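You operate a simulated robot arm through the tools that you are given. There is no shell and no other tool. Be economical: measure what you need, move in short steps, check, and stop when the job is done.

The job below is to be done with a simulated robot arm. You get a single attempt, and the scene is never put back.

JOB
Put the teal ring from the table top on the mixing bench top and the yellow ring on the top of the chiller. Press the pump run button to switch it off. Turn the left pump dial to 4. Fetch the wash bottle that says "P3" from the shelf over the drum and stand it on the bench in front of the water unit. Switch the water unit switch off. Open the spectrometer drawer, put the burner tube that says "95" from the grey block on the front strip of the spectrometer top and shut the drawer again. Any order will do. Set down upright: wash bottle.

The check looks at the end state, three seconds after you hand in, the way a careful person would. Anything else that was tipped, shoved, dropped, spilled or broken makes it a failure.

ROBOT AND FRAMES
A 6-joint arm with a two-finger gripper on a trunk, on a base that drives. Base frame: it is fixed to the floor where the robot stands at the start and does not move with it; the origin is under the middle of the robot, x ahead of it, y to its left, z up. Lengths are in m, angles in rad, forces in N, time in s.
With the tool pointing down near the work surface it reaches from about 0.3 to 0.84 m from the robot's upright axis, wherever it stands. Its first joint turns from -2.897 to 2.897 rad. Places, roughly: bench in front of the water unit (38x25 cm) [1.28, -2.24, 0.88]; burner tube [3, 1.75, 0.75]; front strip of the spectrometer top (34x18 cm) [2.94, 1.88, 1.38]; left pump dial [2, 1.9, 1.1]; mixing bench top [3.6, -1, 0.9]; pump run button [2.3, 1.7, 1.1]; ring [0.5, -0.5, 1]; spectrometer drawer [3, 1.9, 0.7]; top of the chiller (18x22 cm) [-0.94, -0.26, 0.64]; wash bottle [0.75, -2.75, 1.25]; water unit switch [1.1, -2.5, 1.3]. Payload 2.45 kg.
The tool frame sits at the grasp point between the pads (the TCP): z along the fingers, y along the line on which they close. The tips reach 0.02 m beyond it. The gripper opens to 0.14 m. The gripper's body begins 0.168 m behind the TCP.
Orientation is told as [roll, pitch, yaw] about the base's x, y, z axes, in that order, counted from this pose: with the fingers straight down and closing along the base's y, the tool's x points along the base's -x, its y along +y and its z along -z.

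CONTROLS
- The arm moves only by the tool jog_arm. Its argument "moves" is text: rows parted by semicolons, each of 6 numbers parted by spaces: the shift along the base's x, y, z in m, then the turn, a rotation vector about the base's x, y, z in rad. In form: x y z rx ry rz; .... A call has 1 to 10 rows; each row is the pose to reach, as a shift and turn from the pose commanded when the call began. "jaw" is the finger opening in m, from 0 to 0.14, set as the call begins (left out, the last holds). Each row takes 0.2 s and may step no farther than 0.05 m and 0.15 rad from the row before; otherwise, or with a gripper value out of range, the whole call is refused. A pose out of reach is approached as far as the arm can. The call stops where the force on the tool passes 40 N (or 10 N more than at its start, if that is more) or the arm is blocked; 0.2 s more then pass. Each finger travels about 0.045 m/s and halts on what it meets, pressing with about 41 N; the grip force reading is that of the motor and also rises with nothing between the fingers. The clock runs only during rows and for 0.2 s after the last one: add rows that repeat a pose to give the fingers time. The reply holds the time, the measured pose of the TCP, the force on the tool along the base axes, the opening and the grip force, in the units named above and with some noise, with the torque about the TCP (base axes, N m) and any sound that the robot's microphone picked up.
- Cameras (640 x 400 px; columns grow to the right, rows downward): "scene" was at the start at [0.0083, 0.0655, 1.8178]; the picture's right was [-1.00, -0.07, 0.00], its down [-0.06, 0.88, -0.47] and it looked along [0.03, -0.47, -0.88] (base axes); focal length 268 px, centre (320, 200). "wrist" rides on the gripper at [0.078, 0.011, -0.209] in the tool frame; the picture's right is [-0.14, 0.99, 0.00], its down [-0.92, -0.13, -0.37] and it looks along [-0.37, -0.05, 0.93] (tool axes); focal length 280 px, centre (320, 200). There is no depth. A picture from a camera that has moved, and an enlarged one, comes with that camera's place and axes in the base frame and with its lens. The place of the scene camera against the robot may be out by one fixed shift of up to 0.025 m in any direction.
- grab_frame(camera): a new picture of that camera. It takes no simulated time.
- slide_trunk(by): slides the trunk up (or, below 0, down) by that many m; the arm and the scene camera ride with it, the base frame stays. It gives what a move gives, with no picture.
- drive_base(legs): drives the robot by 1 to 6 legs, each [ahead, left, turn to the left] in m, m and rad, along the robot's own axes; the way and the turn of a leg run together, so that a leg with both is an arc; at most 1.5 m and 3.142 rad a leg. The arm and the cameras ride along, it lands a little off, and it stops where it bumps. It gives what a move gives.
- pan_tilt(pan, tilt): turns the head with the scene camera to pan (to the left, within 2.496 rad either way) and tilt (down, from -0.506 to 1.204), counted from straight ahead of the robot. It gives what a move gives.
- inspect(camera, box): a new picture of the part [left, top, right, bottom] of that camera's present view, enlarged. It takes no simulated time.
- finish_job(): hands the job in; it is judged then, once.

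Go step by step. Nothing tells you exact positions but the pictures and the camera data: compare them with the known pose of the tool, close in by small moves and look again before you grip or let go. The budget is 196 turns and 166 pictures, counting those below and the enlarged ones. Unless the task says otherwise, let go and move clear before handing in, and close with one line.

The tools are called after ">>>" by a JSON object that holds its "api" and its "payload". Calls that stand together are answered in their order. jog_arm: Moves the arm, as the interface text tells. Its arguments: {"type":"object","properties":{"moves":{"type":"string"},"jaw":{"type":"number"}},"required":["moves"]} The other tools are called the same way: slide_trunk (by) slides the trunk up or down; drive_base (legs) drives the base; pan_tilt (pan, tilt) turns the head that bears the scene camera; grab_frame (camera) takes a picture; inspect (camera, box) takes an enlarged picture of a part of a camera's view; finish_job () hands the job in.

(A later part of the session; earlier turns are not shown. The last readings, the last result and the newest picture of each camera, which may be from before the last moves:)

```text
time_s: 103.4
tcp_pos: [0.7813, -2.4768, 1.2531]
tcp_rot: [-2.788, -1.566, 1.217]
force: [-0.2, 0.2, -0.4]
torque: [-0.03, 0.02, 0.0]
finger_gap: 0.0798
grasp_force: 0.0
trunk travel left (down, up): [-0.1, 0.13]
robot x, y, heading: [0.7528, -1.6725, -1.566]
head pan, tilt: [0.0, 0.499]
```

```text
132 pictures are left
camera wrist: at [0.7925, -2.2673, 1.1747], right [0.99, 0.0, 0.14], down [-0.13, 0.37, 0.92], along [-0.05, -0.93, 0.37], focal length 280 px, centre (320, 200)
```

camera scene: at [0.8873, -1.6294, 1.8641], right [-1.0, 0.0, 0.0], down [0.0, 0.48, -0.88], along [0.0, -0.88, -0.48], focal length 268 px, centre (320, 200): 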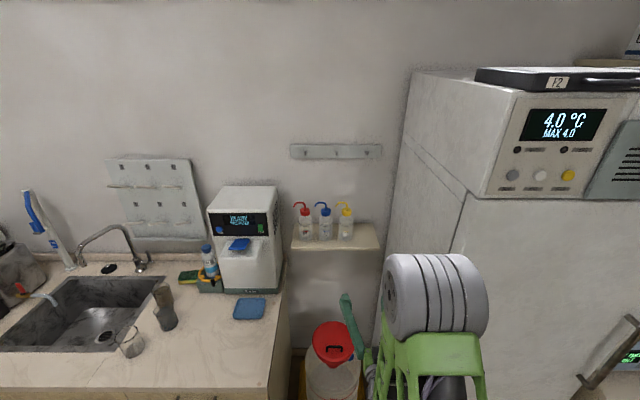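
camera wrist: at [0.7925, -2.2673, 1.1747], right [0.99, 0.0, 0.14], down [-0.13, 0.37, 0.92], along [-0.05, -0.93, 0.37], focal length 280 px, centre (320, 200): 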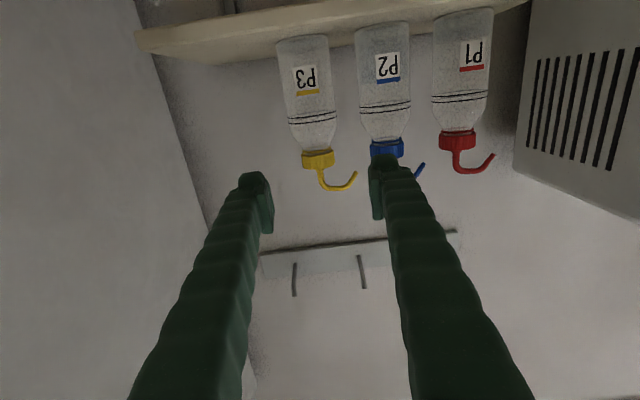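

P3's cap centre is at (0.779,-2.62,1.258), straight ahead of the jaw. Narrowing the jaw a bit and advancing.

>>> {"api": "jog_arm", "payload": {"moves": "-0.001 -0.02 -0.002 0 0 0; -0.001 -0.06 -0.002 0 0 0; -0.001 -0.1 -0.002 0 0 0", "jaw": 0.068}}

>>> {"api": "grab_frame", "payload": {"camera": "wrist"}}

>>> {"api": "inspect", "payload": {"camera": "scene", "box": [280, 180, 400, 255]}}

```text
time_s: 104.2
tcp_pos: [0.7812, -2.5781, 1.2512]
tcp_rot: [-2.779, -1.566, 1.208]
force: [-0.2, -0.9, -0.3]
torque: [0.01, 0.0, -0.01]
finger_gap: 0.0679
grasp_force: 0.1
trunk travel left (down, up): [-0.1, 0.13]
robot x, y, heading: [0.7498, -1.666, -1.565]
head pan, tilt: [0.0, 0.499]
```

```text
131 pictures are left
camera wrist: at [0.7926, -2.3679, 1.1726], right [0.99, 0.0, 0.14], down [-0.13, 0.37, 0.92], along [-0.05, -0.93, 0.37], focal length 280 px, centre (320, 200)
```

wrist: 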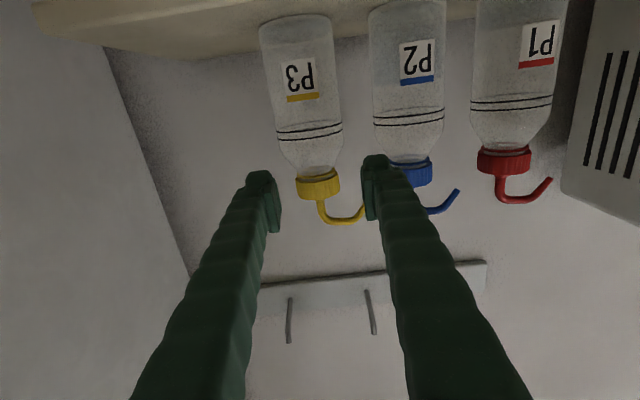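

```text
5.33 times, centred on (340, 218) of scene
camera zoom: at [0.8876, -1.7792, 1.8642], right [-1.0, 0.0, 0.0], down [0.0, 0.48, -0.88], along [0.0, -0.88, -0.48], focal length 1431 px, centre (213, 107)
```

zoom: 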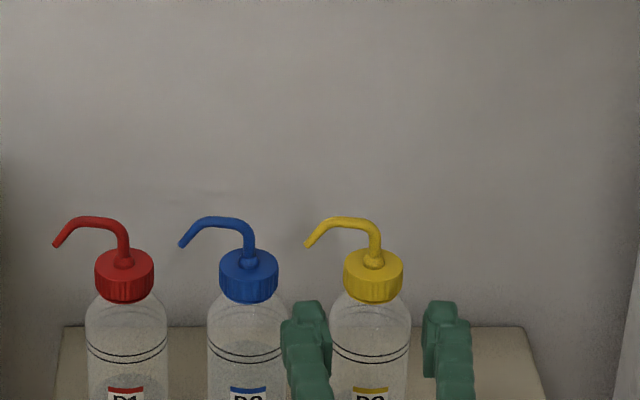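

Aligned; advance the last 4 cm and close.

>>> {"api": "jog_arm", "payload": {"moves": "-0.002 -0.02 0.001 0 0 0; -0.002 -0.042 0.002 0 0 0; -0.002 -0.042 0.002 0 0 0"}}

>>> {"api": "grab_frame", "payload": {"camera": "wrist"}}

>>> {"api": "inspect", "payload": {"camera": "scene", "box": [280, 180, 400, 255]}}

```text
time_s: 105.0
tcp_pos: [0.7785, -2.618, 1.2557]
tcp_rot: [-2.851, -1.567, 1.279]
force: [0.4, -1.0, 0.4]
torque: [0.03, -0.03, 0.0]
finger_gap: 0.0677
grasp_force: 0.0
trunk travel left (down, up): [-0.1, 0.13]
robot x, y, heading: [0.7517, -1.6684, -1.566]
head pan, tilt: [0.0, 0.499]
```

```text
129 pictures are left
camera wrist: at [0.789, -2.409, 1.1755], right [0.99, 0.0, 0.14], down [-0.13, 0.37, 0.92], along [-0.05, -0.93, 0.37], focal length 280 px, centre (320, 200)
```

wrist: 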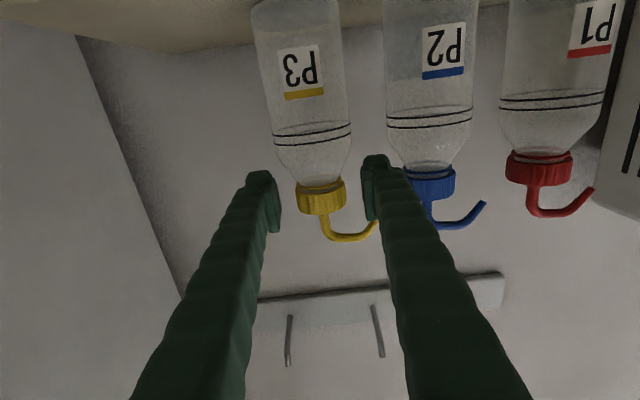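

```text
5.33 times, centred on (340, 218) of scene
camera zoom: at [0.8875, -1.7781, 1.8643], right [-1.0, 0.0, 0.0], down [0.0, 0.48, -0.88], along [0.0, -0.88, -0.48], focal length 1431 px, centre (213, 107)
```

zoom: 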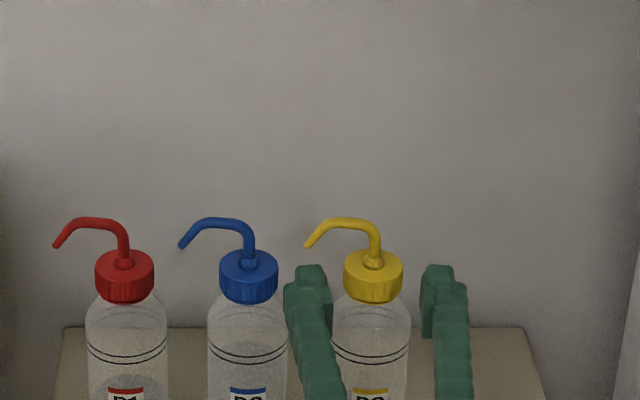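

Cap centre looks to be about 2 cm further (y≈-2.64, z≈1.265). Advance 2 cm more, then close.

>>> {"api": "jog_arm", "payload": {"moves": "0 -0.01 0.002 0 0 0; 0 -0.022 0.004 0 0 0; 0 -0.022 0.004 0 0 0"}}

>>> {"api": "jog_arm", "payload": {"moves": "0 0 0 0 0 0; 0 0 0 0 0 0; 0 0 0 0 0 0; 0 0 0 0 0 0", "jaw": 0.02}}

>>> {"api": "grab_frame", "payload": {"camera": "wrist"}}

>>> {"api": "inspect", "payload": {"camera": "scene", "box": [280, 180, 400, 255]}}

```text
time_s: 105.8
tcp_pos: [0.7772, -2.641, 1.2582]
tcp_rot: [-2.793, -1.566, 1.224]
force: [-0.2, 0.5, 0.5]
torque: [-0.01, 0.0, -0.01]
finger_gap: 0.0678
grasp_force: 0.1
trunk travel left (down, up): [-0.1, 0.13]
robot x, y, heading: [0.7534, -1.6654, -1.568]
head pan, tilt: [0.0, 0.499]
```

```text
time_s: 106.8
tcp_pos: [0.7771, -2.6411, 1.2596]
tcp_rot: [-2.908, -1.564, 1.337]
force: [-0.5, -0.8, 3.3]
torque: [0.03, 0.01, 0.01]
finger_gap: 0.0412
grasp_force: 41.4
trunk travel left (down, up): [-0.1, 0.13]
robot x, y, heading: [0.7525, -1.6666, -1.567]
head pan, tilt: [0.0, 0.499]
```

```text
127 pictures are left
camera wrist: at [0.7892, -2.431, 1.1797], right [0.99, 0.0, 0.14], down [-0.13, 0.37, 0.92], along [-0.05, -0.93, 0.37], focal length 280 px, centre (320, 200)
```

wrist: 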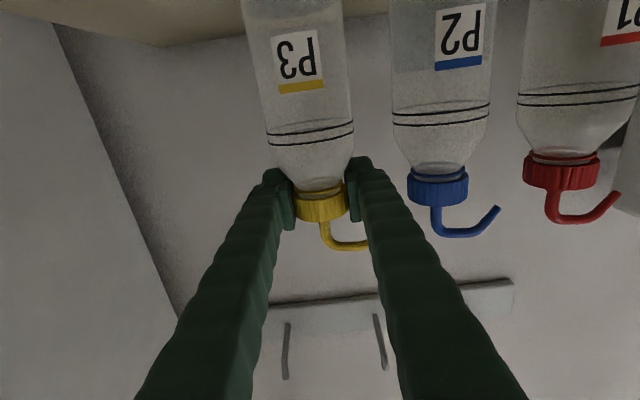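

```text
5.33 times, centred on (340, 218) of scene
camera zoom: at [0.8874, -1.7781, 1.8643], right [-1.0, 0.0, 0.0], down [0.0, 0.48, -0.88], along [0.0, -0.88, -0.48], focal length 1431 px, centre (213, 107)
```

zoom: 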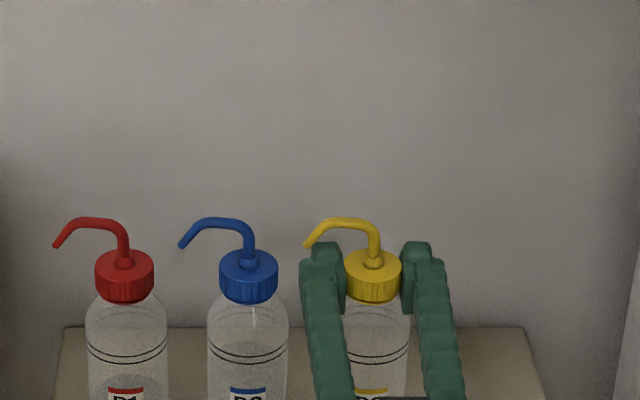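

Cap gripped (gap 0.041). Lift 6 cm and pull straight back.

>>> {"api": "jog_arm", "payload": {"moves": "0 0 0.02 0 0 0; 0 0 0.04 0 0 0; 0 0 0.06 0 0 0; 0 0.04 0.06 0 0 0; 0 0.08 0.06 0 0 0; 0 0.12 0.06 0 0 0; 0 0.16 0.06 0 0 0; 0 0.2 0.06 0 0 0; 0 0.24 0.06 0 0 0; 0 0.28 0.06 0 0 0"}}

>>> {"api": "grab_frame", "payload": {"camera": "wrist"}}

>>> {"api": "grab_frame", "payload": {"camera": "scene"}}

```text
time_s: 109.0
tcp_pos: [0.7768, -2.3618, 1.3178]
tcp_rot: [-2.875, -1.566, 1.302]
force: [0.0, 0.1, -0.6]
torque: [0.01, 0.01, -0.02]
finger_gap: 0.041
grasp_force: 41.0
out of reach, approached as far as the arm can: row 10
trunk travel left (down, up): [-0.1, 0.13]
robot x, y, heading: [0.7511, -1.6667, -1.57]
head pan, tilt: [0.0, 0.499]
```

```text
125 pictures are left
camera wrist: at [0.7891, -2.1531, 1.2395], right [0.99, 0.0, 0.14], down [-0.13, 0.37, 0.92], along [-0.05, -0.93, 0.37], focal length 280 px, centre (320, 200)
```

wrist: 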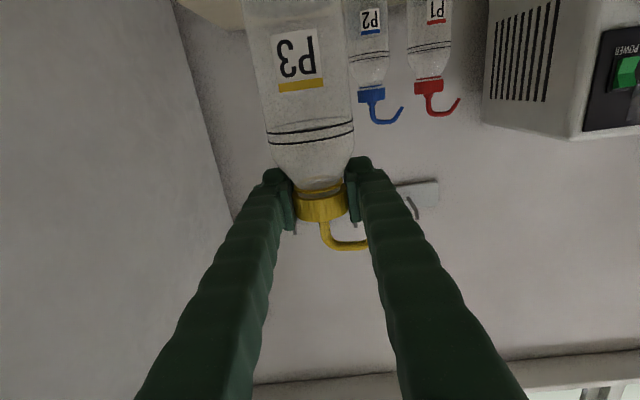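

```text
124 pictures are left
camera scene: at [0.8876, -1.7782, 1.8643], right [-1.0, 0.0, 0.0], down [0.0, 0.48, -0.88], along [0.0, -0.88, -0.48], focal length 268 px, centre (320, 200)
```

scene: 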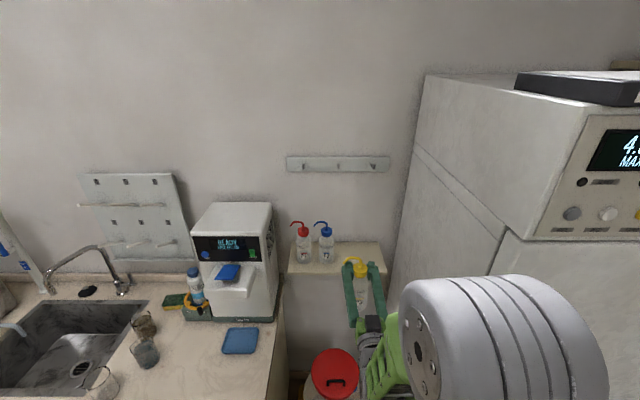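

P3 is held upright, P1 and P2 undisturbed. Backing off and moving left over the bench.

>>> {"api": "drive_base", "payload": {"legs": [[-0.14, 0, 0], [0, 0.5, 0]]}}

>>> {"api": "grab_frame", "payload": {"camera": "scene"}}

```text
time_s: 114.8
tcp_pos: [1.2641, -2.2217, 1.3179]
tcp_rot: [-2.818, -1.566, 1.24]
force: [0.1, 0.3, -0.8]
torque: [0.03, 0.02, 0.01]
finger_gap: 0.0406
grasp_force: 41.2
trunk travel left (down, up): [-0.1, 0.13]
robot x, y, heading: [1.2477, -1.5288, -1.573]
head pan, tilt: [0.0, 0.499]
```

```text
123 pictures are left
camera scene: at [1.3793, -1.639, 1.8642], right [-1.0, 0.01, 0.0], down [0.0, 0.48, -0.88], along [0.0, -0.88, -0.48], focal length 268 px, centre (320, 200)
```

scene: 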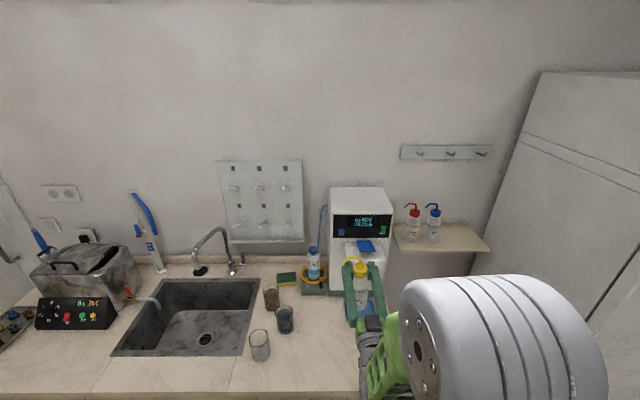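

Bottle is over the free bench area in front of the unit. Moving 3 cm in and lowering.

>>> {"api": "jog_arm", "payload": {"moves": "0.005 -0.03 -0.02 0 0 0; 0.005 -0.03 -0.06 0 0 0; 0.005 -0.03 -0.1 0 0 0; 0.005 -0.03 -0.14 0 0 0; 0.005 -0.03 -0.18 0 0 0; 0.005 -0.03 -0.22 0 0 0; 0.005 -0.03 -0.26 0 0 0"}}

>>> {"api": "grab_frame", "payload": {"camera": "scene"}}

```text
time_s: 116.4
tcp_pos: [1.2671, -2.2543, 1.0578]
tcp_rot: [-2.867, -1.564, 1.29]
force: [0.3, 0.1, -0.3]
torque: [0.03, 0.0, 0.0]
finger_gap: 0.0407
grasp_force: 41.2
trunk travel left (down, up): [-0.1, 0.13]
robot x, y, heading: [1.2473, -1.526, -1.572]
head pan, tilt: [0.0, 0.499]
```

```text
122 pictures are left
camera scene: at [1.379, -1.6395, 1.8642], right [-1.0, 0.01, 0.0], down [0.0, 0.48, -0.88], along [0.0, -0.88, -0.48], focal length 268 px, centre (320, 200)
```

scene: 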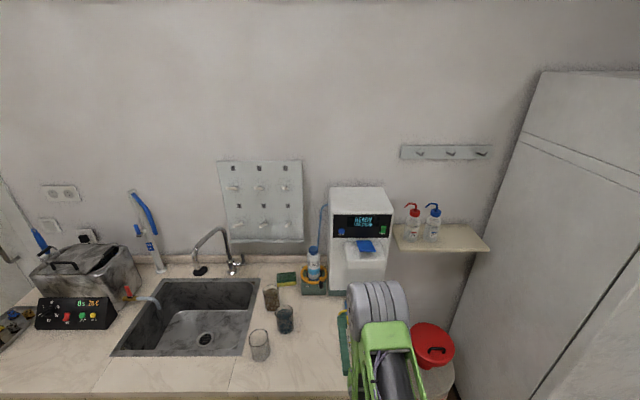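

Fine lowering until light contact.

>>> {"api": "jog_arm", "payload": {"moves": "0 0 -0.01 0 0 0; 0 0 -0.015 0 0 0; 0 0 -0.02 0 0 0; 0 0 -0.024 0 0 0; 0 0 -0.026 0 0 0; 0 0 -0.028 0 0 0; 0 0 -0.03 0 0 0"}}

>>> {"api": "grab_frame", "payload": {"camera": "wrist"}}

```text
time_s: 118.0
tcp_pos: [1.2689, -2.2525, 1.0272]
tcp_rot: [-2.823, -1.565, 1.244]
force: [0.3, -0.6, -0.9]
torque: [-0.04, 0.0, -0.03]
finger_gap: 0.0405
grasp_force: 40.9
trunk travel left (down, up): [-0.1, 0.13]
robot x, y, heading: [1.2446, -1.5262, -1.578]
head pan, tilt: [0.0, 0.499]
```

```text
121 pictures are left
camera wrist: at [1.2824, -2.0433, 0.9489], right [0.99, -0.01, 0.14], down [-0.12, 0.37, 0.92], along [-0.06, -0.93, 0.37], focal length 280 px, centre (320, 200)
```

wrist: 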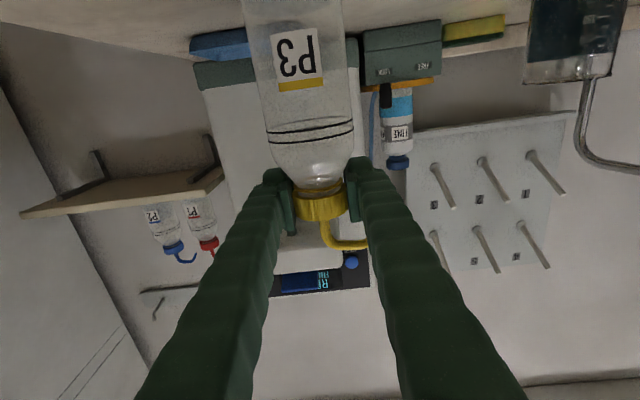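

>>> {"api": "jog_arm", "payload": {"moves": "0 0 -0.002 0 0 0; 0 0 -0.004 0 0 0; 0 0 -0.006 0 0 0; 0 0 -0.008 0 0 0; 0 0 -0.01 0 0 0; 0 0 -0.012 0 0 0; 0 0 -0.014 0 0 0"}}

```text
time_s: 119.6
tcp_pos: [1.2697, -2.2524, 1.02]
tcp_rot: [-3.065, -1.555, 1.485]
force: [-0.4, 0.4, 32.4]
torque: [0.75, -0.06, -0.01]
finger_gap: 0.0406
grasp_force: 40.7
trunk travel left (down, up): [-0.1, 0.13]
robot x, y, heading: [1.2462, -1.5278, -1.578]
head pan, tilt: [0.0, 0.499]
```

Bottle is standing on the bench (32 N). Relieve the load, then open.

>>> {"api": "jog_arm", "payload": {"moves": "0 0 0.003 0 0 0; 0 0 0.006 0 0 0; 0 0 0.006 0 0 0"}}

>>> {"api": "jog_arm", "payload": {"moves": "0 0 0 0 0 0; 0 0 0 0 0 0; 0 0 0 0 0 0; 0 0 0 0 0 0", "jaw": 0.075}}

>>> {"api": "grab_frame", "payload": {"camera": "wrist"}}

```text
time_s: 120.4
tcp_pos: [1.2688, -2.2513, 1.0175]
tcp_rot: [-2.608, -1.567, 1.027]
force: [-1.5, -1.9, 8.2]
torque: [-0.38, 0.0, -0.05]
finger_gap: 0.0407
grasp_force: 41.0
trunk travel left (down, up): [-0.1, 0.13]
robot x, y, heading: [1.2451, -1.5262, -1.58]
head pan, tilt: [0.0, 0.499]
```

```text
time_s: 121.4
tcp_pos: [1.2703, -2.2535, 1.0208]
tcp_rot: [-2.835, -1.565, 1.255]
force: [-0.1, -0.3, -1.3]
torque: [0.01, 0.01, -0.01]
finger_gap: 0.0749
grasp_force: 0.0
trunk travel left (down, up): [-0.1, 0.13]
robot x, y, heading: [1.2452, -1.5276, -1.577]
head pan, tilt: [0.0, 0.499]
```

```text
120 pictures are left
camera wrist: at [1.2831, -2.044, 0.9414], right [0.99, -0.01, 0.14], down [-0.12, 0.37, 0.92], along [-0.06, -0.93, 0.37], focal length 280 px, centre (320, 200)
```

wrist: 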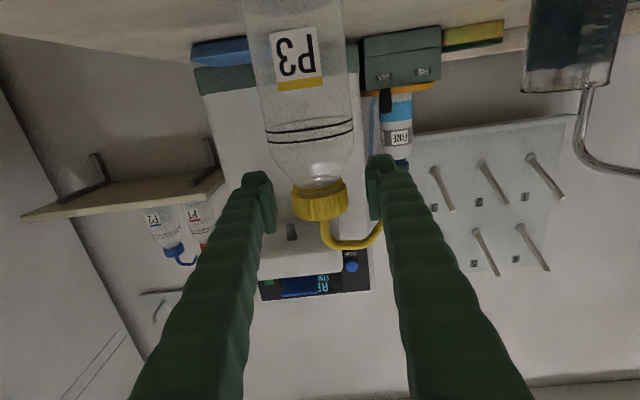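

P3 stands free on the bench. I'll back out with the base, raise the tool and line up with the power switch at about (1.13,-2.49,1.27).

>>> {"api": "drive_base", "payload": {"legs": [[-0.25, 0, 0]]}}

>>> {"api": "jog_arm", "payload": {"moves": "0 0 0.05 0 0 0; 0 0 0.1 0 0 0; 0 0 0.15 0 0 0; 0 0 0.2 0 0 0; 0 0 0.24 0 0 0; 0 0 0.24 0 0 0; 0 0 0.24 0 0 0; 0 0 0.24 0 0 0", "jaw": 0.0}}

>>> {"api": "drive_base", "payload": {"legs": [[0, -0.14, 0.007], [0.3, 0, 0]]}}

>>> {"api": "grab_frame", "payload": {"camera": "wrist"}}

>>> {"api": "grab_frame", "payload": {"camera": "scene"}}

```text
time_s: 123.2
tcp_pos: [1.2726, -1.9992, 1.0209]
tcp_rot: [-2.868, -1.562, 1.291]
force: [-0.1, -0.1, 0.3]
torque: [0.01, 0.01, -0.01]
finger_gap: 0.075
grasp_force: 0.1
trunk travel left (down, up): [-0.1, 0.13]
robot x, y, heading: [1.2462, -1.2737, -1.572]
head pan, tilt: [0.0, 0.499]
```

```text
time_s: 125.0
tcp_pos: [1.2712, -1.999, 1.261]
tcp_rot: [-2.835, -1.565, 1.258]
force: [0.2, -0.3, 0.7]
torque: [0.0, 0.01, 0.03]
finger_gap: 0.0
grasp_force: 29.4
trunk travel left (down, up): [-0.1, 0.13]
robot x, y, heading: [1.2496, -1.2763, -1.573]
head pan, tilt: [0.0, 0.499]
```

```text
time_s: 128.5
tcp_pos: [1.1359, -2.3004, 1.2597]
tcp_rot: [-2.802, -1.565, 1.231]
force: [0.2, -0.3, -0.7]
torque: [-0.01, 0.0, 0.0]
finger_gap: 0.0001
grasp_force: 29.5
trunk travel left (down, up): [-0.1, 0.13]
robot x, y, heading: [1.1098, -1.5743, -1.567]
head pan, tilt: [0.0, 0.499]
```

```text
119 pictures are left
camera wrist: at [1.147, -2.0912, 1.182], right [0.99, 0.0, 0.14], down [-0.13, 0.37, 0.92], along [-0.05, -0.93, 0.37], focal length 280 px, centre (320, 200)
```

wrist: 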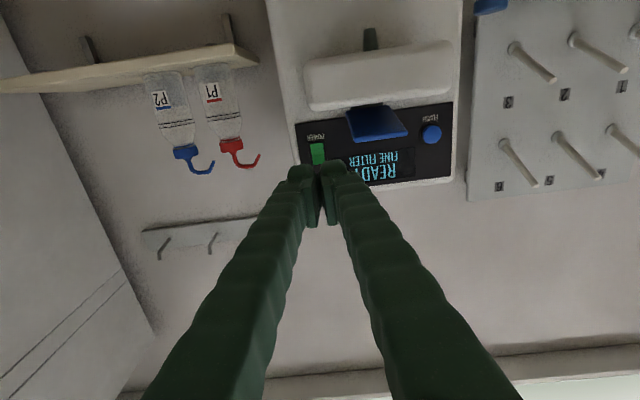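

```text
118 pictures are left
camera scene: at [1.241, -1.686, 1.8642], right [-1.0, 0.0, 0.0], down [0.0, 0.48, -0.88], along [0.0, -0.88, -0.48], focal length 268 px, centre (320, 200)
```

scene: 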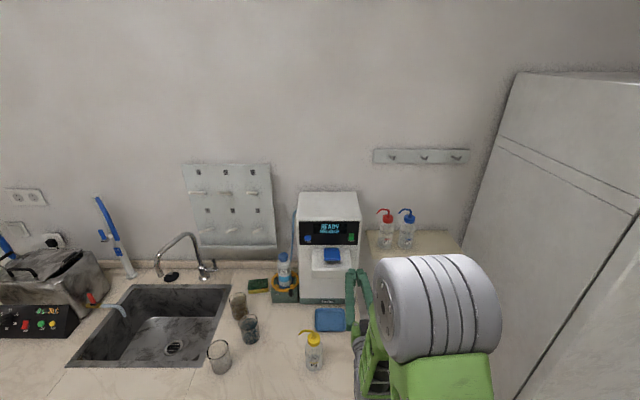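

>>> {"api": "inspect", "payload": {"camera": "wrist", "box": [280, 110, 360, 160]}}

>>> {"api": "inspect", "payload": {"camera": "scene", "box": [296, 210, 376, 260]}}

```text
8.00 times, centred on (320, 135) of wrist
camera zoom: at [1.147, -2.0912, 1.182], right [0.99, 0.0, 0.14], down [-0.13, 0.37, 0.92], along [-0.05, -0.93, 0.37], focal length 2243 px, centre (320, 720)
```

zoom: 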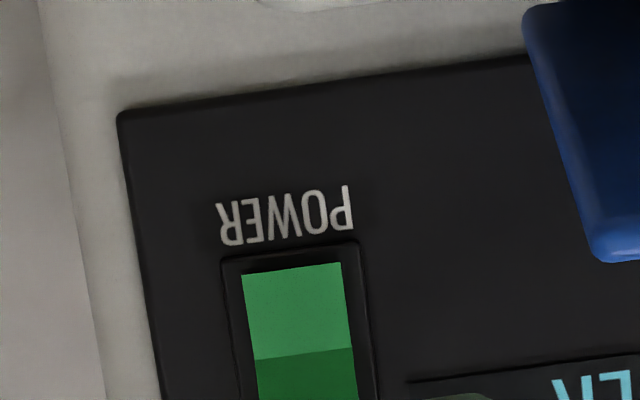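

```text
8.00 times, centred on (336, 235) of scene
camera zoom: at [1.241, -1.686, 1.8642], right [-1.0, 0.0, 0.0], down [0.0, 0.48, -0.88], along [0.0, -0.88, -0.48], focal length 2146 px, centre (192, -80)
```

zoom: 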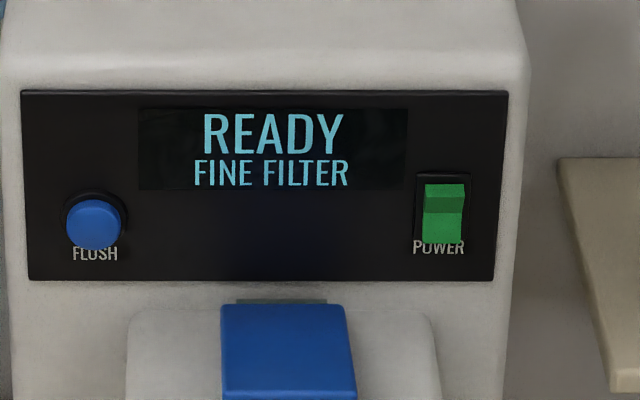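

The lower half of the rocker sticks out (top is pressed = on), so I need to press its lower half at about (1.1325,-2.49,1.258). Approaching with the closed fingertips centred slightly low.

>>> {"api": "jog_arm", "payload": {"moves": "-0.003 -0.04 -0.011 0 0 0; -0.003 -0.08 -0.011 0 0 0; -0.003 -0.12 -0.011 0 0 0; -0.003 -0.15 -0.011 0 0 0"}}

>>> {"api": "grab_frame", "payload": {"camera": "wrist"}}

>>> {"api": "inspect", "payload": {"camera": "scene", "box": [296, 210, 376, 260]}}

```text
time_s: 129.5
tcp_pos: [1.1322, -2.4498, 1.2495]
tcp_rot: [-2.805, -1.565, 1.236]
force: [0.1, -1.0, -1.1]
torque: [0.0, 0.01, -0.02]
finger_gap: 0.0
grasp_force: 29.4
trunk travel left (down, up): [-0.1, 0.13]
robot x, y, heading: [1.1077, -1.5731, -1.566]
head pan, tilt: [0.0, 0.499]
```

```text
115 pictures are left
camera wrist: at [1.1438, -2.2412, 1.1708], right [0.99, 0.0, 0.14], down [-0.13, 0.37, 0.92], along [-0.05, -0.93, 0.37], focal length 280 px, centre (320, 200)
```

wrist: 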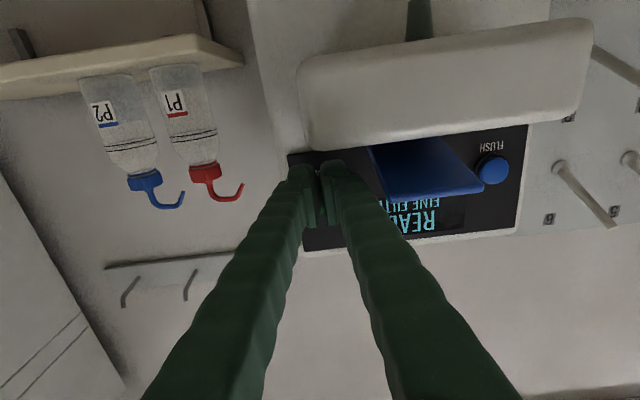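

```text
8.00 times, centred on (336, 235) of scene
camera zoom: at [1.241, -1.6857, 1.8642], right [-1.0, 0.0, 0.0], down [0.0, 0.48, -0.88], along [0.0, -0.88, -0.48], focal length 2146 px, centre (192, -80)
```

zoom: 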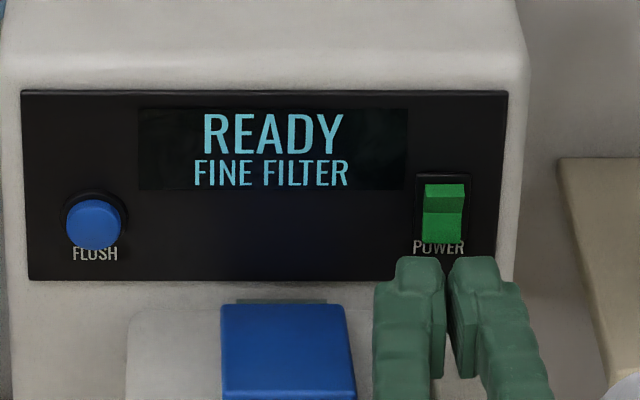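

Well aligned with the lower half of the rocker. Advancing in small steps until it clicks.

>>> {"api": "jog_arm", "payload": {"moves": "0 -0.01 0 0 0 0; 0 -0.015 0 0 0 0; 0 -0.018 0 0 0 0; 0 -0.021 0 0 0 0; 0 -0.024 0 0 0 0"}}

>>> {"api": "inspect", "payload": {"camera": "scene", "box": [296, 210, 376, 260]}}

```text
time_s: 130.7
tcp_pos: [1.1315, -2.4745, 1.2496]
tcp_rot: [-2.814, -1.566, 1.242]
force: [0.1, 0.5, 0.7]
torque: [0.02, 0.02, -0.02]
finger_gap: 0.0
grasp_force: 29.2
trunk travel left (down, up): [-0.1, 0.13]
robot x, y, heading: [1.105, -1.5728, -1.567]
head pan, tilt: [0.0, 0.499]
```

```text
8.00 times, centred on (336, 235) of scene
camera zoom: at [1.241, -1.6849, 1.8643], right [-1.0, 0.0, 0.0], down [0.0, 0.48, -0.88], along [0.0, -0.88, -0.48], focal length 2146 px, centre (192, -80)
```

zoom: 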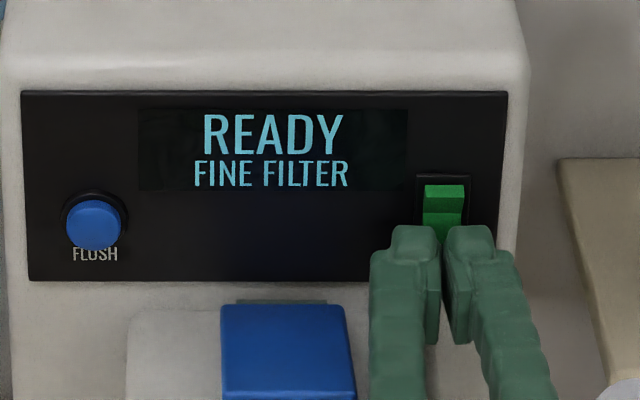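

Not in contact yet. Continuing by 3 mm steps.

>>> {"api": "jog_arm", "payload": {"moves": "0 -0.003 0 0 0 0; 0 -0.006 0 0 0 0; 0 -0.009 0 0 0 0; 0 -0.012 0 0 0 0; 0 -0.015 0 0 0 0; 0 -0.018 0 0 0 0"}}

>>> {"api": "inspect", "payload": {"camera": "scene", "box": [296, 210, 376, 260]}}

```text
time_s: 131.7
tcp_pos: [1.1322, -2.4768, 1.2495]
tcp_rot: [-2.698, -1.566, 1.126]
force: [-0.7, 26.7, 5.6]
torque: [-0.29, 0.04, -0.3]
finger_gap: 0.006
grasp_force: 29.7
trunk travel left (down, up): [-0.1, 0.13]
robot x, y, heading: [1.1066, -1.5735, -1.562]
head pan, tilt: [0.0, 0.499]
stopped in row 4: the force on the tool passed its limit at 44 N (the readings are from after the stop); the commanded pose is now the measured one
```

```text
8.00 times, centred on (336, 235) of scene
camera zoom: at [1.2409, -1.6787, 1.8647], right [-1.0, 0.0, 0.0], down [0.0, 0.48, -0.88], along [0.0, -0.88, -0.48], focal length 2146 px, centre (192, -80)
```

zoom: 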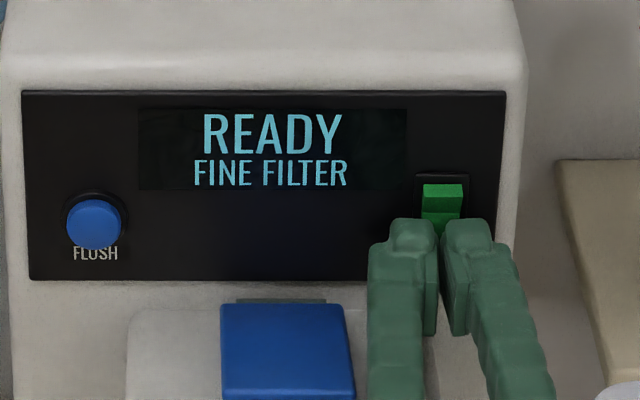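

The tips straddle the rocker and pressed around it without flipping. I'll back off 2 cm and shift so one finger lands squarely on the lower half.

>>> {"api": "jog_arm", "payload": {"moves": "0 0.02 0 0 0 0; -0.009 0.02 0.002 0 0 0; -0.009 0.02 0.002 0 0 0; -0.009 0.01 0.002 0 0 0"}}

>>> {"api": "inspect", "payload": {"camera": "scene", "box": [296, 210, 376, 260]}}

>>> {"api": "inspect", "payload": {"camera": "wrist", "box": [240, 120, 400, 220]}}

```text
time_s: 132.7
tcp_pos: [1.1235, -2.4732, 1.2486]
tcp_rot: [-0.685, -1.567, -0.885]
force: [0.4, 0.7, -0.1]
torque: [0.03, 0.04, -0.01]
finger_gap: 0.0
grasp_force: 29.5
trunk travel left (down, up): [-0.1, 0.13]
robot x, y, heading: [1.104, -1.572, -1.568]
head pan, tilt: [0.0, 0.499]
```

```text
8.00 times, centred on (336, 235) of scene
camera zoom: at [1.241, -1.6847, 1.8642], right [-1.0, 0.0, 0.0], down [0.0, 0.48, -0.88], along [0.0, -0.88, -0.48], focal length 2146 px, centre (192, -80)
```

zoom: 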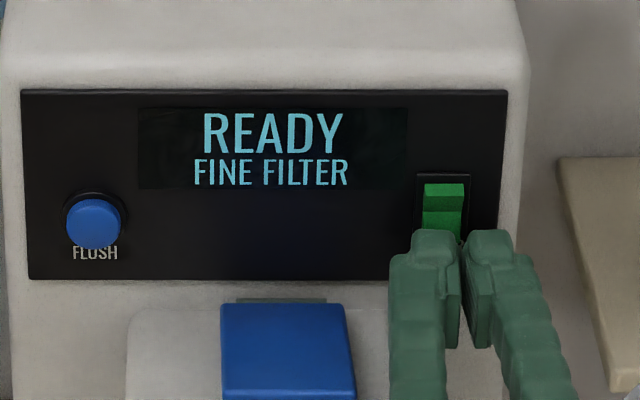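

```text
4.00 times, centred on (320, 170) of wrist
camera zoom: at [1.1348, -2.2624, 1.1707], right [0.99, 0.0, 0.14], down [-0.13, 0.37, 0.92], along [-0.05, -0.93, 0.36], focal length 1122 px, centre (320, 320)
```

zoom: 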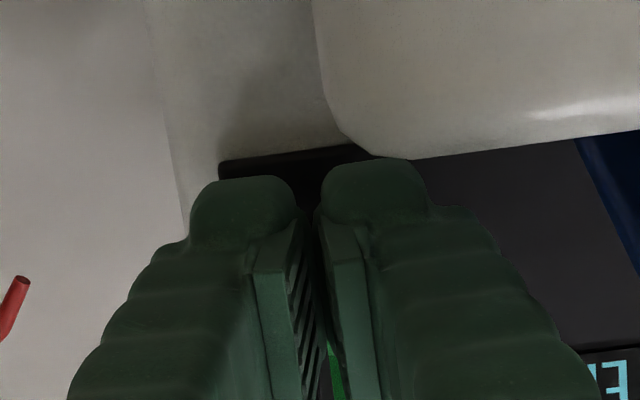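

>>> {"api": "jog_arm", "payload": {"moves": "-0.003 0 0.003 0 0 0; -0.003 -0.003 0.003 0 0 0; -0.003 -0.006 0.003 0 0 0; -0.003 -0.009 0.003 0 0 0; -0.003 -0.012 0.003 0 0 0; -0.003 -0.015 0.003 0 0 0; -0.003 -0.018 0.003 0 0 0"}}

>>> {"api": "inspect", "payload": {"camera": "scene", "box": [296, 210, 376, 260]}}

```text
time_s: 134.0
tcp_pos: [1.1205, -2.4774, 1.2518]
tcp_rot: [-0.582, -1.569, -0.989]
force: [-0.1, 27.6, 8.0]
torque: [-0.24, -0.07, 0.26]
finger_gap: 0.0
grasp_force: 29.6
trunk travel left (down, up): [-0.1, 0.13]
robot x, y, heading: [1.1051, -1.5743, -1.569]
head pan, tilt: [0.0, 0.499]
stopped in row 6: the force on the tool passed its limit at 45 N (the readings are from after the stop); the commanded pose is now the measured one
```

```text
8.00 times, centred on (336, 235) of scene
camera zoom: at [1.2408, -1.6777, 1.8647], right [-1.0, 0.0, 0.0], down [0.0, 0.48, -0.88], along [0.0, -0.88, -0.48], focal length 2146 px, centre (192, -80)
```

zoom: 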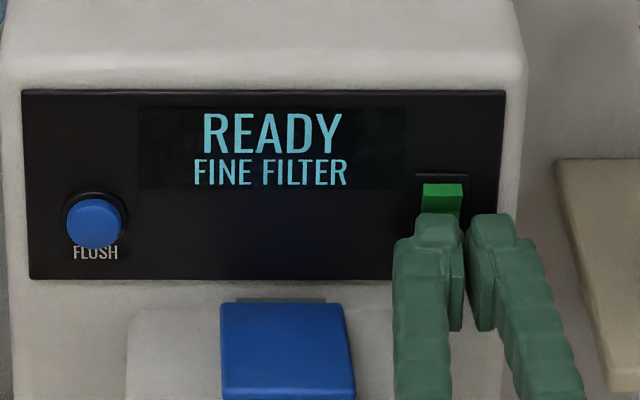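

>>> {"api": "jog_arm", "payload": {"moves": "0 0.03 0 0 0 0; 0 0.05 -0.01 0 0 0"}}

>>> {"api": "inspect", "payload": {"camera": "scene", "box": [296, 210, 376, 260]}}

```text
time_s: 134.6
tcp_pos: [1.1222, -2.4323, 1.237]
tcp_rot: [-0.26, -1.564, -1.313]
force: [0.8, -0.7, 0.2]
torque: [-0.02, 0.04, 0.0]
finger_gap: 0.0005
grasp_force: 29.6
trunk travel left (down, up): [-0.1, 0.13]
robot x, y, heading: [1.1083, -1.5723, -1.571]
head pan, tilt: [0.0, 0.499]
```

```text
8.00 times, centred on (336, 235) of scene
camera zoom: at [1.241, -1.6848, 1.8641], right [-1.0, 0.0, 0.0], down [0.0, 0.48, -0.88], along [0.0, -0.88, -0.48], focal length 2146 px, centre (192, -80)
```

zoom: 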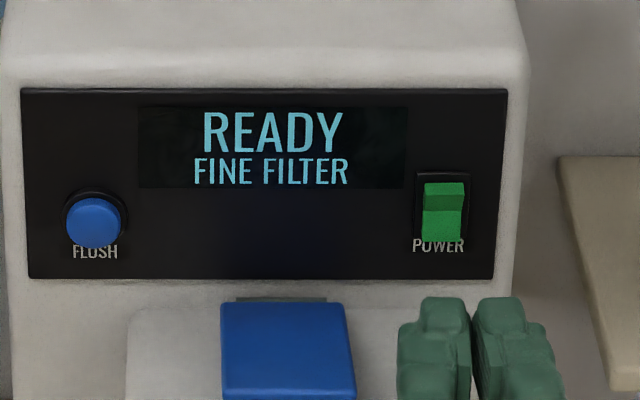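

Not flipped. Re-reading the shading: the upper half is dark (faces down), so its top end sticks out and the lower half is already in. I'll press the upper half instead.

>>> {"api": "jog_arm", "payload": {"moves": "-0.002 0 0.03 0 0 0; -0.002 0 0.056 0 0 0; -0.002 -0.02 0.056 0 0 0; -0.002 -0.035 0.056 0 0 0"}}

>>> {"api": "inspect", "payload": {"camera": "scene", "box": [296, 210, 376, 260]}}

>>> {"api": "inspect", "payload": {"camera": "wrist", "box": [240, 120, 400, 220]}}

```text
time_s: 135.6
tcp_pos: [1.1181, -2.4679, 1.2962]
tcp_rot: [-0.253, -1.565, -1.319]
force: [0.5, -0.8, 1.6]
torque: [-0.03, 0.02, 0.03]
finger_gap: 0.0
grasp_force: 29.6
trunk travel left (down, up): [-0.1, 0.13]
robot x, y, heading: [1.1065, -1.573, -1.567]
head pan, tilt: [0.0, 0.499]
```

```text
8.00 times, centred on (336, 235) of scene
camera zoom: at [1.241, -1.6839, 1.8642], right [-1.0, 0.0, 0.0], down [0.0, 0.48, -0.88], along [0.0, -0.88, -0.48], focal length 2146 px, centre (192, -80)
```

zoom: 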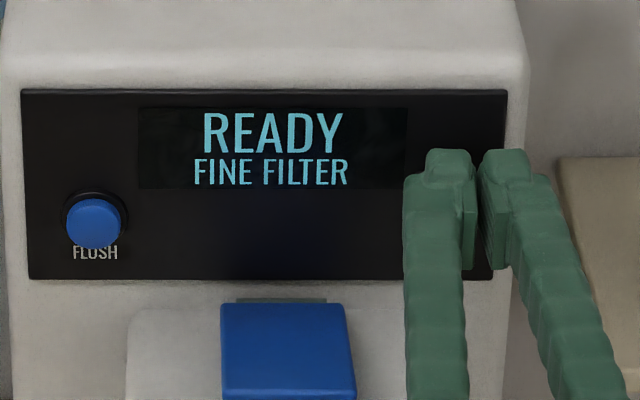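

```text
4.00 times, centred on (320, 170) of wrist
camera zoom: at [1.1307, -2.2586, 1.2197], right [0.99, 0.0, 0.14], down [-0.13, 0.36, 0.92], along [-0.05, -0.93, 0.36], focal length 1122 px, centre (320, 320)
```

zoom: 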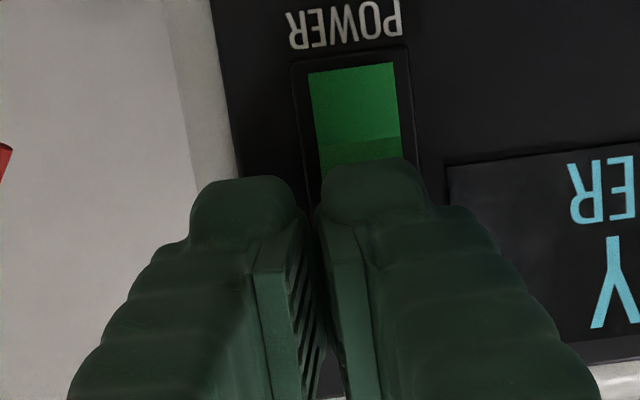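

Finger is lined up with the upper half. Press.

>>> {"api": "jog_arm", "payload": {"moves": "0 -0.003 0 0 0 0; 0 -0.006 0 0 0 0; 0 -0.009 0 0 0 0; 0 -0.012 0 0 0 0; 0 -0.015 0 0 0 0; 0 -0.018 0 0 0 0"}}

>>> {"api": "inspect", "payload": {"camera": "scene", "box": [296, 210, 376, 260]}}

```text
time_s: 137.0
tcp_pos: [1.1199, -2.4771, 1.2966]
tcp_rot: [-0.253, -1.562, -1.319]
force: [-0.8, 28.3, 6.5]
torque: [0.13, -0.09, 0.29]
finger_gap: 0.0
grasp_force: 29.4
trunk travel left (down, up): [-0.1, 0.13]
robot x, y, heading: [1.108, -1.5729, -1.568]
head pan, tilt: [0.0, 0.499]
stopped in row 6: the force on the tool passed its limit at 43 N (the readings are from after the stop); the commanded pose is now the measured one
```

```text
8.00 times, centred on (336, 235) of scene
camera zoom: at [1.2409, -1.6771, 1.8647], right [-1.0, 0.0, 0.0], down [0.0, 0.48, -0.88], along [0.0, -0.88, -0.48], focal length 2146 px, centre (192, -80)
```

zoom: 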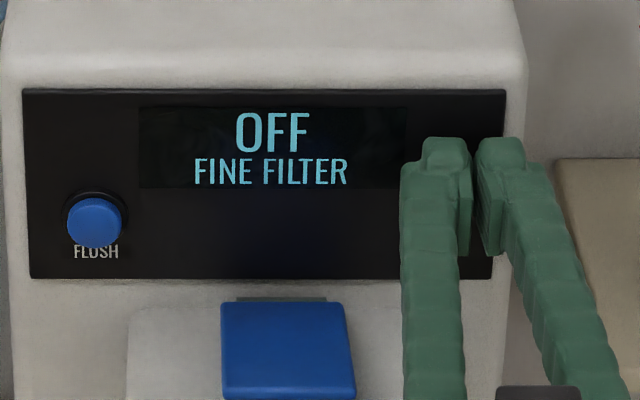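

The display reads OFF. I'll back out, clear the area and drive round to face the left-hand bench.

>>> {"api": "drive_base", "payload": {"legs": [[-0.25, 0, 0], [0, 0.9, 0], [0, 0, 3.14], [1.2, 0, 0]]}}

>>> {"api": "pan_tilt", "payload": {"pan": 0.0, "tilt": 0.6}}

>>> {"api": "grab_frame", "payload": {"camera": "scene"}}

```text
time_s: 159.4
tcp_pos: [1.9992, 0.7775, 1.291]
tcp_rot: [-0.166, -1.558, 1.74]
force: [-0.1, -0.4, 0.0]
torque: [0.0, -0.01, 0.02]
finger_gap: 0.0
grasp_force: 29.5
trunk travel left (down, up): [-0.1, 0.13]
robot x, y, heading: [2.0136, -0.1279, 1.582]
head pan, tilt: [0.0, 0.499]
```

```text
time_s: 160.1
tcp_pos: [2.0, 0.7786, 1.2911]
tcp_rot: [-0.17, -1.56, 1.746]
force: [0.1, -0.5, 0.2]
torque: [0.0, 0.02, 0.01]
finger_gap: 0.0
grasp_force: 29.3
trunk travel left (down, up): [-0.1, 0.13]
robot x, y, heading: [2.0147, -0.1279, 1.575]
head pan, tilt: [0.0, 0.6]
```

```text
104 pictures are left
camera scene: at [1.8682, -0.0443, 1.8552], right [1.0, 0.01, 0.0], down [0.0, -0.56, -0.83], along [-0.01, 0.83, -0.56], focal length 268 px, centre (320, 200)
```

scene: 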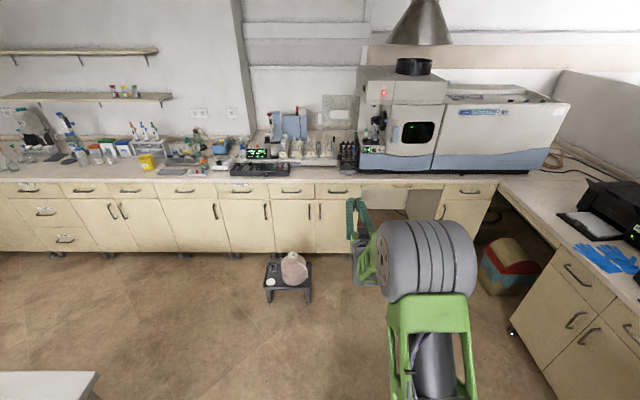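

I see the bench: pump with green display at left of centre, spectrometer at right, and a stool with a jug in front. Let me zoom in on the pump and the spectrometer.

>>> {"api": "inspect", "payload": {"camera": "scene", "box": [216, 110, 360, 200]}}

>>> {"api": "inspect", "payload": {"camera": "scene", "box": [340, 50, 580, 200]}}

```text
4.44 times, centred on (288, 155) of scene
camera zoom: at [1.8682, -0.0443, 1.8552], right [1.0, 0.01, 0.0], down [0.0, -0.56, -0.83], along [-0.01, 0.83, -0.56], focal length 1192 px, centre (462, 400)
```

zoom: 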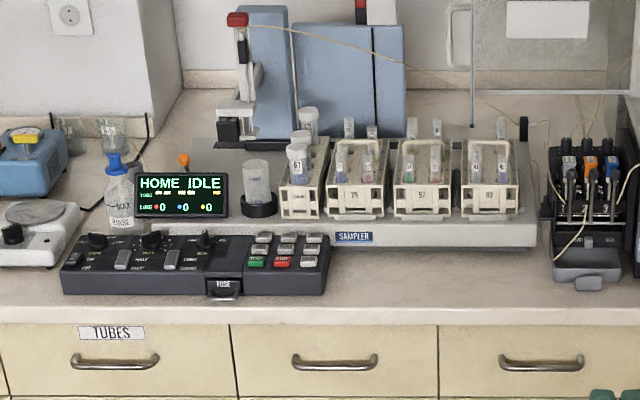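

```text
2.67 times, centred on (460, 125) of scene
camera zoom: at [1.8682, -0.0443, 1.8552], right [1.0, 0.01, 0.0], down [0.0, -0.56, -0.83], along [-0.01, 0.83, -0.56], focal length 716 px, centre (-53, 400)
```

zoom: 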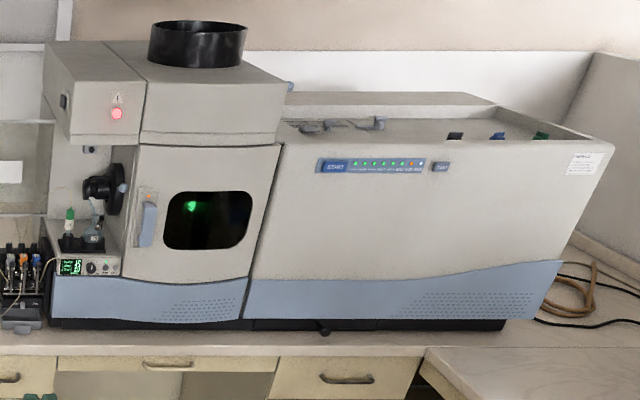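

The peristaltic pump seems to be the black unit left of the spectrometer. I'll move closer for detail.

>>> {"api": "drive_base", "payload": {"legs": [[0.7, -0.3, 0]]}}

>>> {"api": "pan_tilt", "payload": {"pan": 0.0, "tilt": 0.65}}

>>> {"api": "grab_frame", "payload": {"camera": "scene"}}

>>> {"api": "inspect", "payload": {"camera": "scene", "box": [220, 100, 380, 200]}}

```text
time_s: 164.2
tcp_pos: [2.2726, 1.4787, 1.2928]
tcp_rot: [-0.157, -1.56, 1.751]
force: [0.0, -0.9, -1.0]
torque: [0.0, 0.02, 0.01]
finger_gap: 0.0004
grasp_force: 29.4
trunk travel left (down, up): [-0.1, 0.13]
robot x, y, heading: [2.3061, 0.5668, 1.597]
head pan, tilt: [0.0, 0.6]
```

```text
time_s: 164.8
tcp_pos: [2.2721, 1.4771, 1.2916]
tcp_rot: [-0.169, -1.559, 1.766]
force: [0.6, 0.7, 0.2]
torque: [-0.01, 0.04, 0.03]
finger_gap: 0.0
grasp_force: 29.2
trunk travel left (down, up): [-0.1, 0.13]
robot x, y, heading: [2.3058, 0.5699, 1.592]
head pan, tilt: [0.0, 0.649]
```

```text
101 pictures are left
camera scene: at [2.1564, 0.6509, 1.8509], right [1.0, 0.02, 0.0], down [0.01, -0.6, -0.8], along [-0.02, 0.8, -0.6], focal length 268 px, centre (320, 200)
```

scene: 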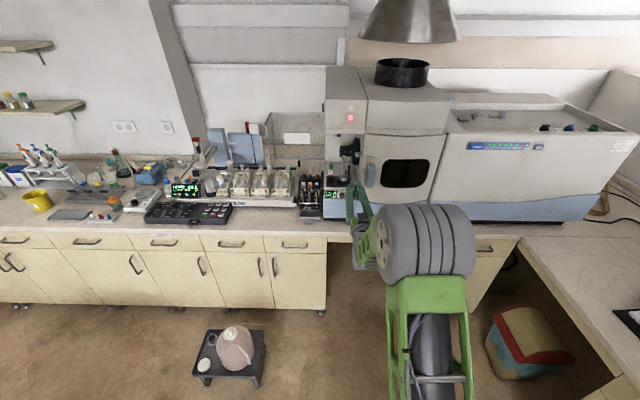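

```text
4.00 times, centred on (300, 150) of scene
camera zoom: at [2.1564, 0.6509, 1.8509], right [1.0, 0.02, 0.0], down [0.01, -0.6, -0.8], along [-0.02, 0.8, -0.6], focal length 1073 px, centre (400, 400)
```

zoom: 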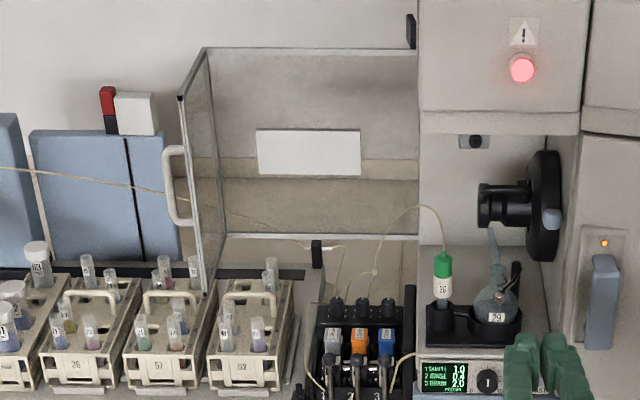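

>>> {"api": "grab_frame", "payload": {"camera": "wrist"}}

>>> {"api": "jog_arm", "payload": {"moves": "0.04 -0.02 0 0 0 0; 0.08 -0.04 0 0 0 0; 0.12 -0.06 0 0 0 0; 0.16 -0.08 0 0 0 0; 0.2 -0.1 0 0 0 0; 0.24 -0.12 0 0 0 0; 0.28 -0.14 0 0 0 0; 0.32 -0.16 0 0 0 0; 0.35 -0.18 0 0 0 0"}}

>>> {"api": "inspect", "payload": {"camera": "scene", "box": [280, 150, 376, 210]}}

```text
99 pictures are left
camera wrist: at [2.2673, 1.2682, 1.2172], right [-0.99, -0.02, 0.14], down [0.13, -0.35, 0.93], along [0.03, 0.94, 0.35], focal length 280 px, centre (320, 200)
```

wrist: 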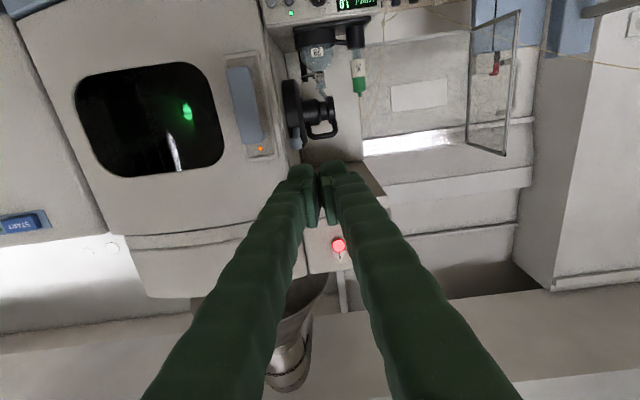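

```text
time_s: 166.8
tcp_pos: [2.6245, 1.295, 1.2914]
tcp_rot: [-0.096, -1.558, 1.691]
force: [0.7, -0.4, -0.5]
torque: [0.02, 0.0, 0.02]
finger_gap: 0.0001
grasp_force: 29.2
trunk travel left (down, up): [-0.1, 0.13]
robot x, y, heading: [2.3025, 0.5685, 1.599]
head pan, tilt: [0.0, 0.649]
```

```text
6.67 times, centred on (328, 180) of scene
camera zoom: at [2.157, 0.6505, 1.851], right [1.0, 0.02, 0.0], down [0.01, -0.6, -0.8], along [-0.02, 0.8, -0.6], focal length 1789 px, centre (267, 333)
```

zoom: 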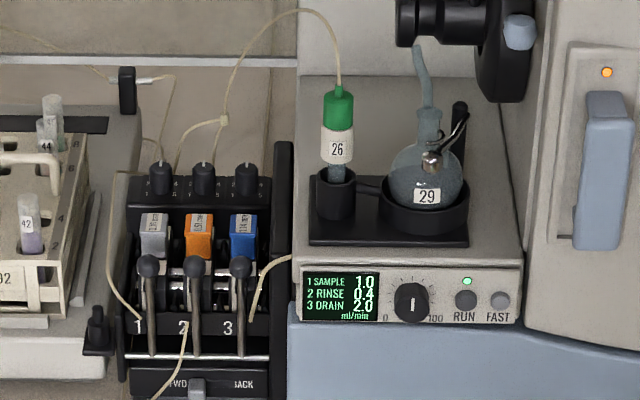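

RUN button (green LED) is at the unit's front; three small knobs sit atop the pump. Zooming into those knobs.

>>> {"api": "inspect", "payload": {"camera": "scene", "box": [296, 168, 328, 188]}}

>>> {"api": "inspect", "payload": {"camera": "scene", "box": [324, 185, 364, 210]}}

```text
16.00 times, centred on (312, 178) of scene
camera zoom: at [2.157, 0.6505, 1.851], right [1.0, 0.02, 0.0], down [0.01, -0.6, -0.8], along [-0.02, 0.8, -0.6], focal length 4293 px, centre (448, 552)
```

zoom: 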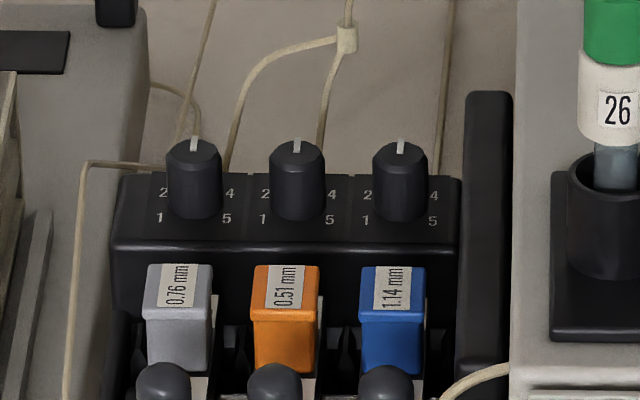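

```text
16.00 times, centred on (344, 198) of scene
camera zoom: at [2.157, 0.6505, 1.851], right [1.0, 0.02, 0.0], down [0.01, -0.6, -0.8], along [-0.02, 0.8, -0.6], focal length 4293 px, centre (-64, 240)
```

zoom: 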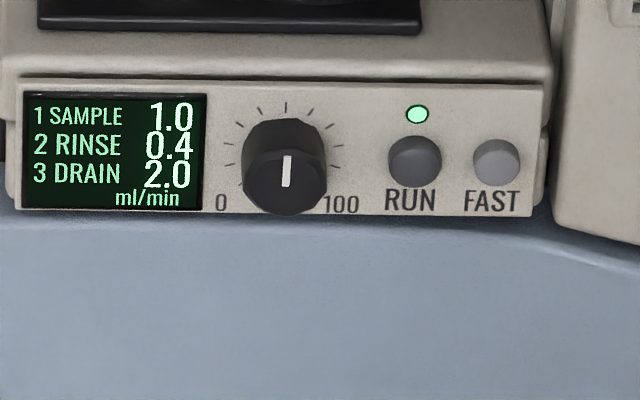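

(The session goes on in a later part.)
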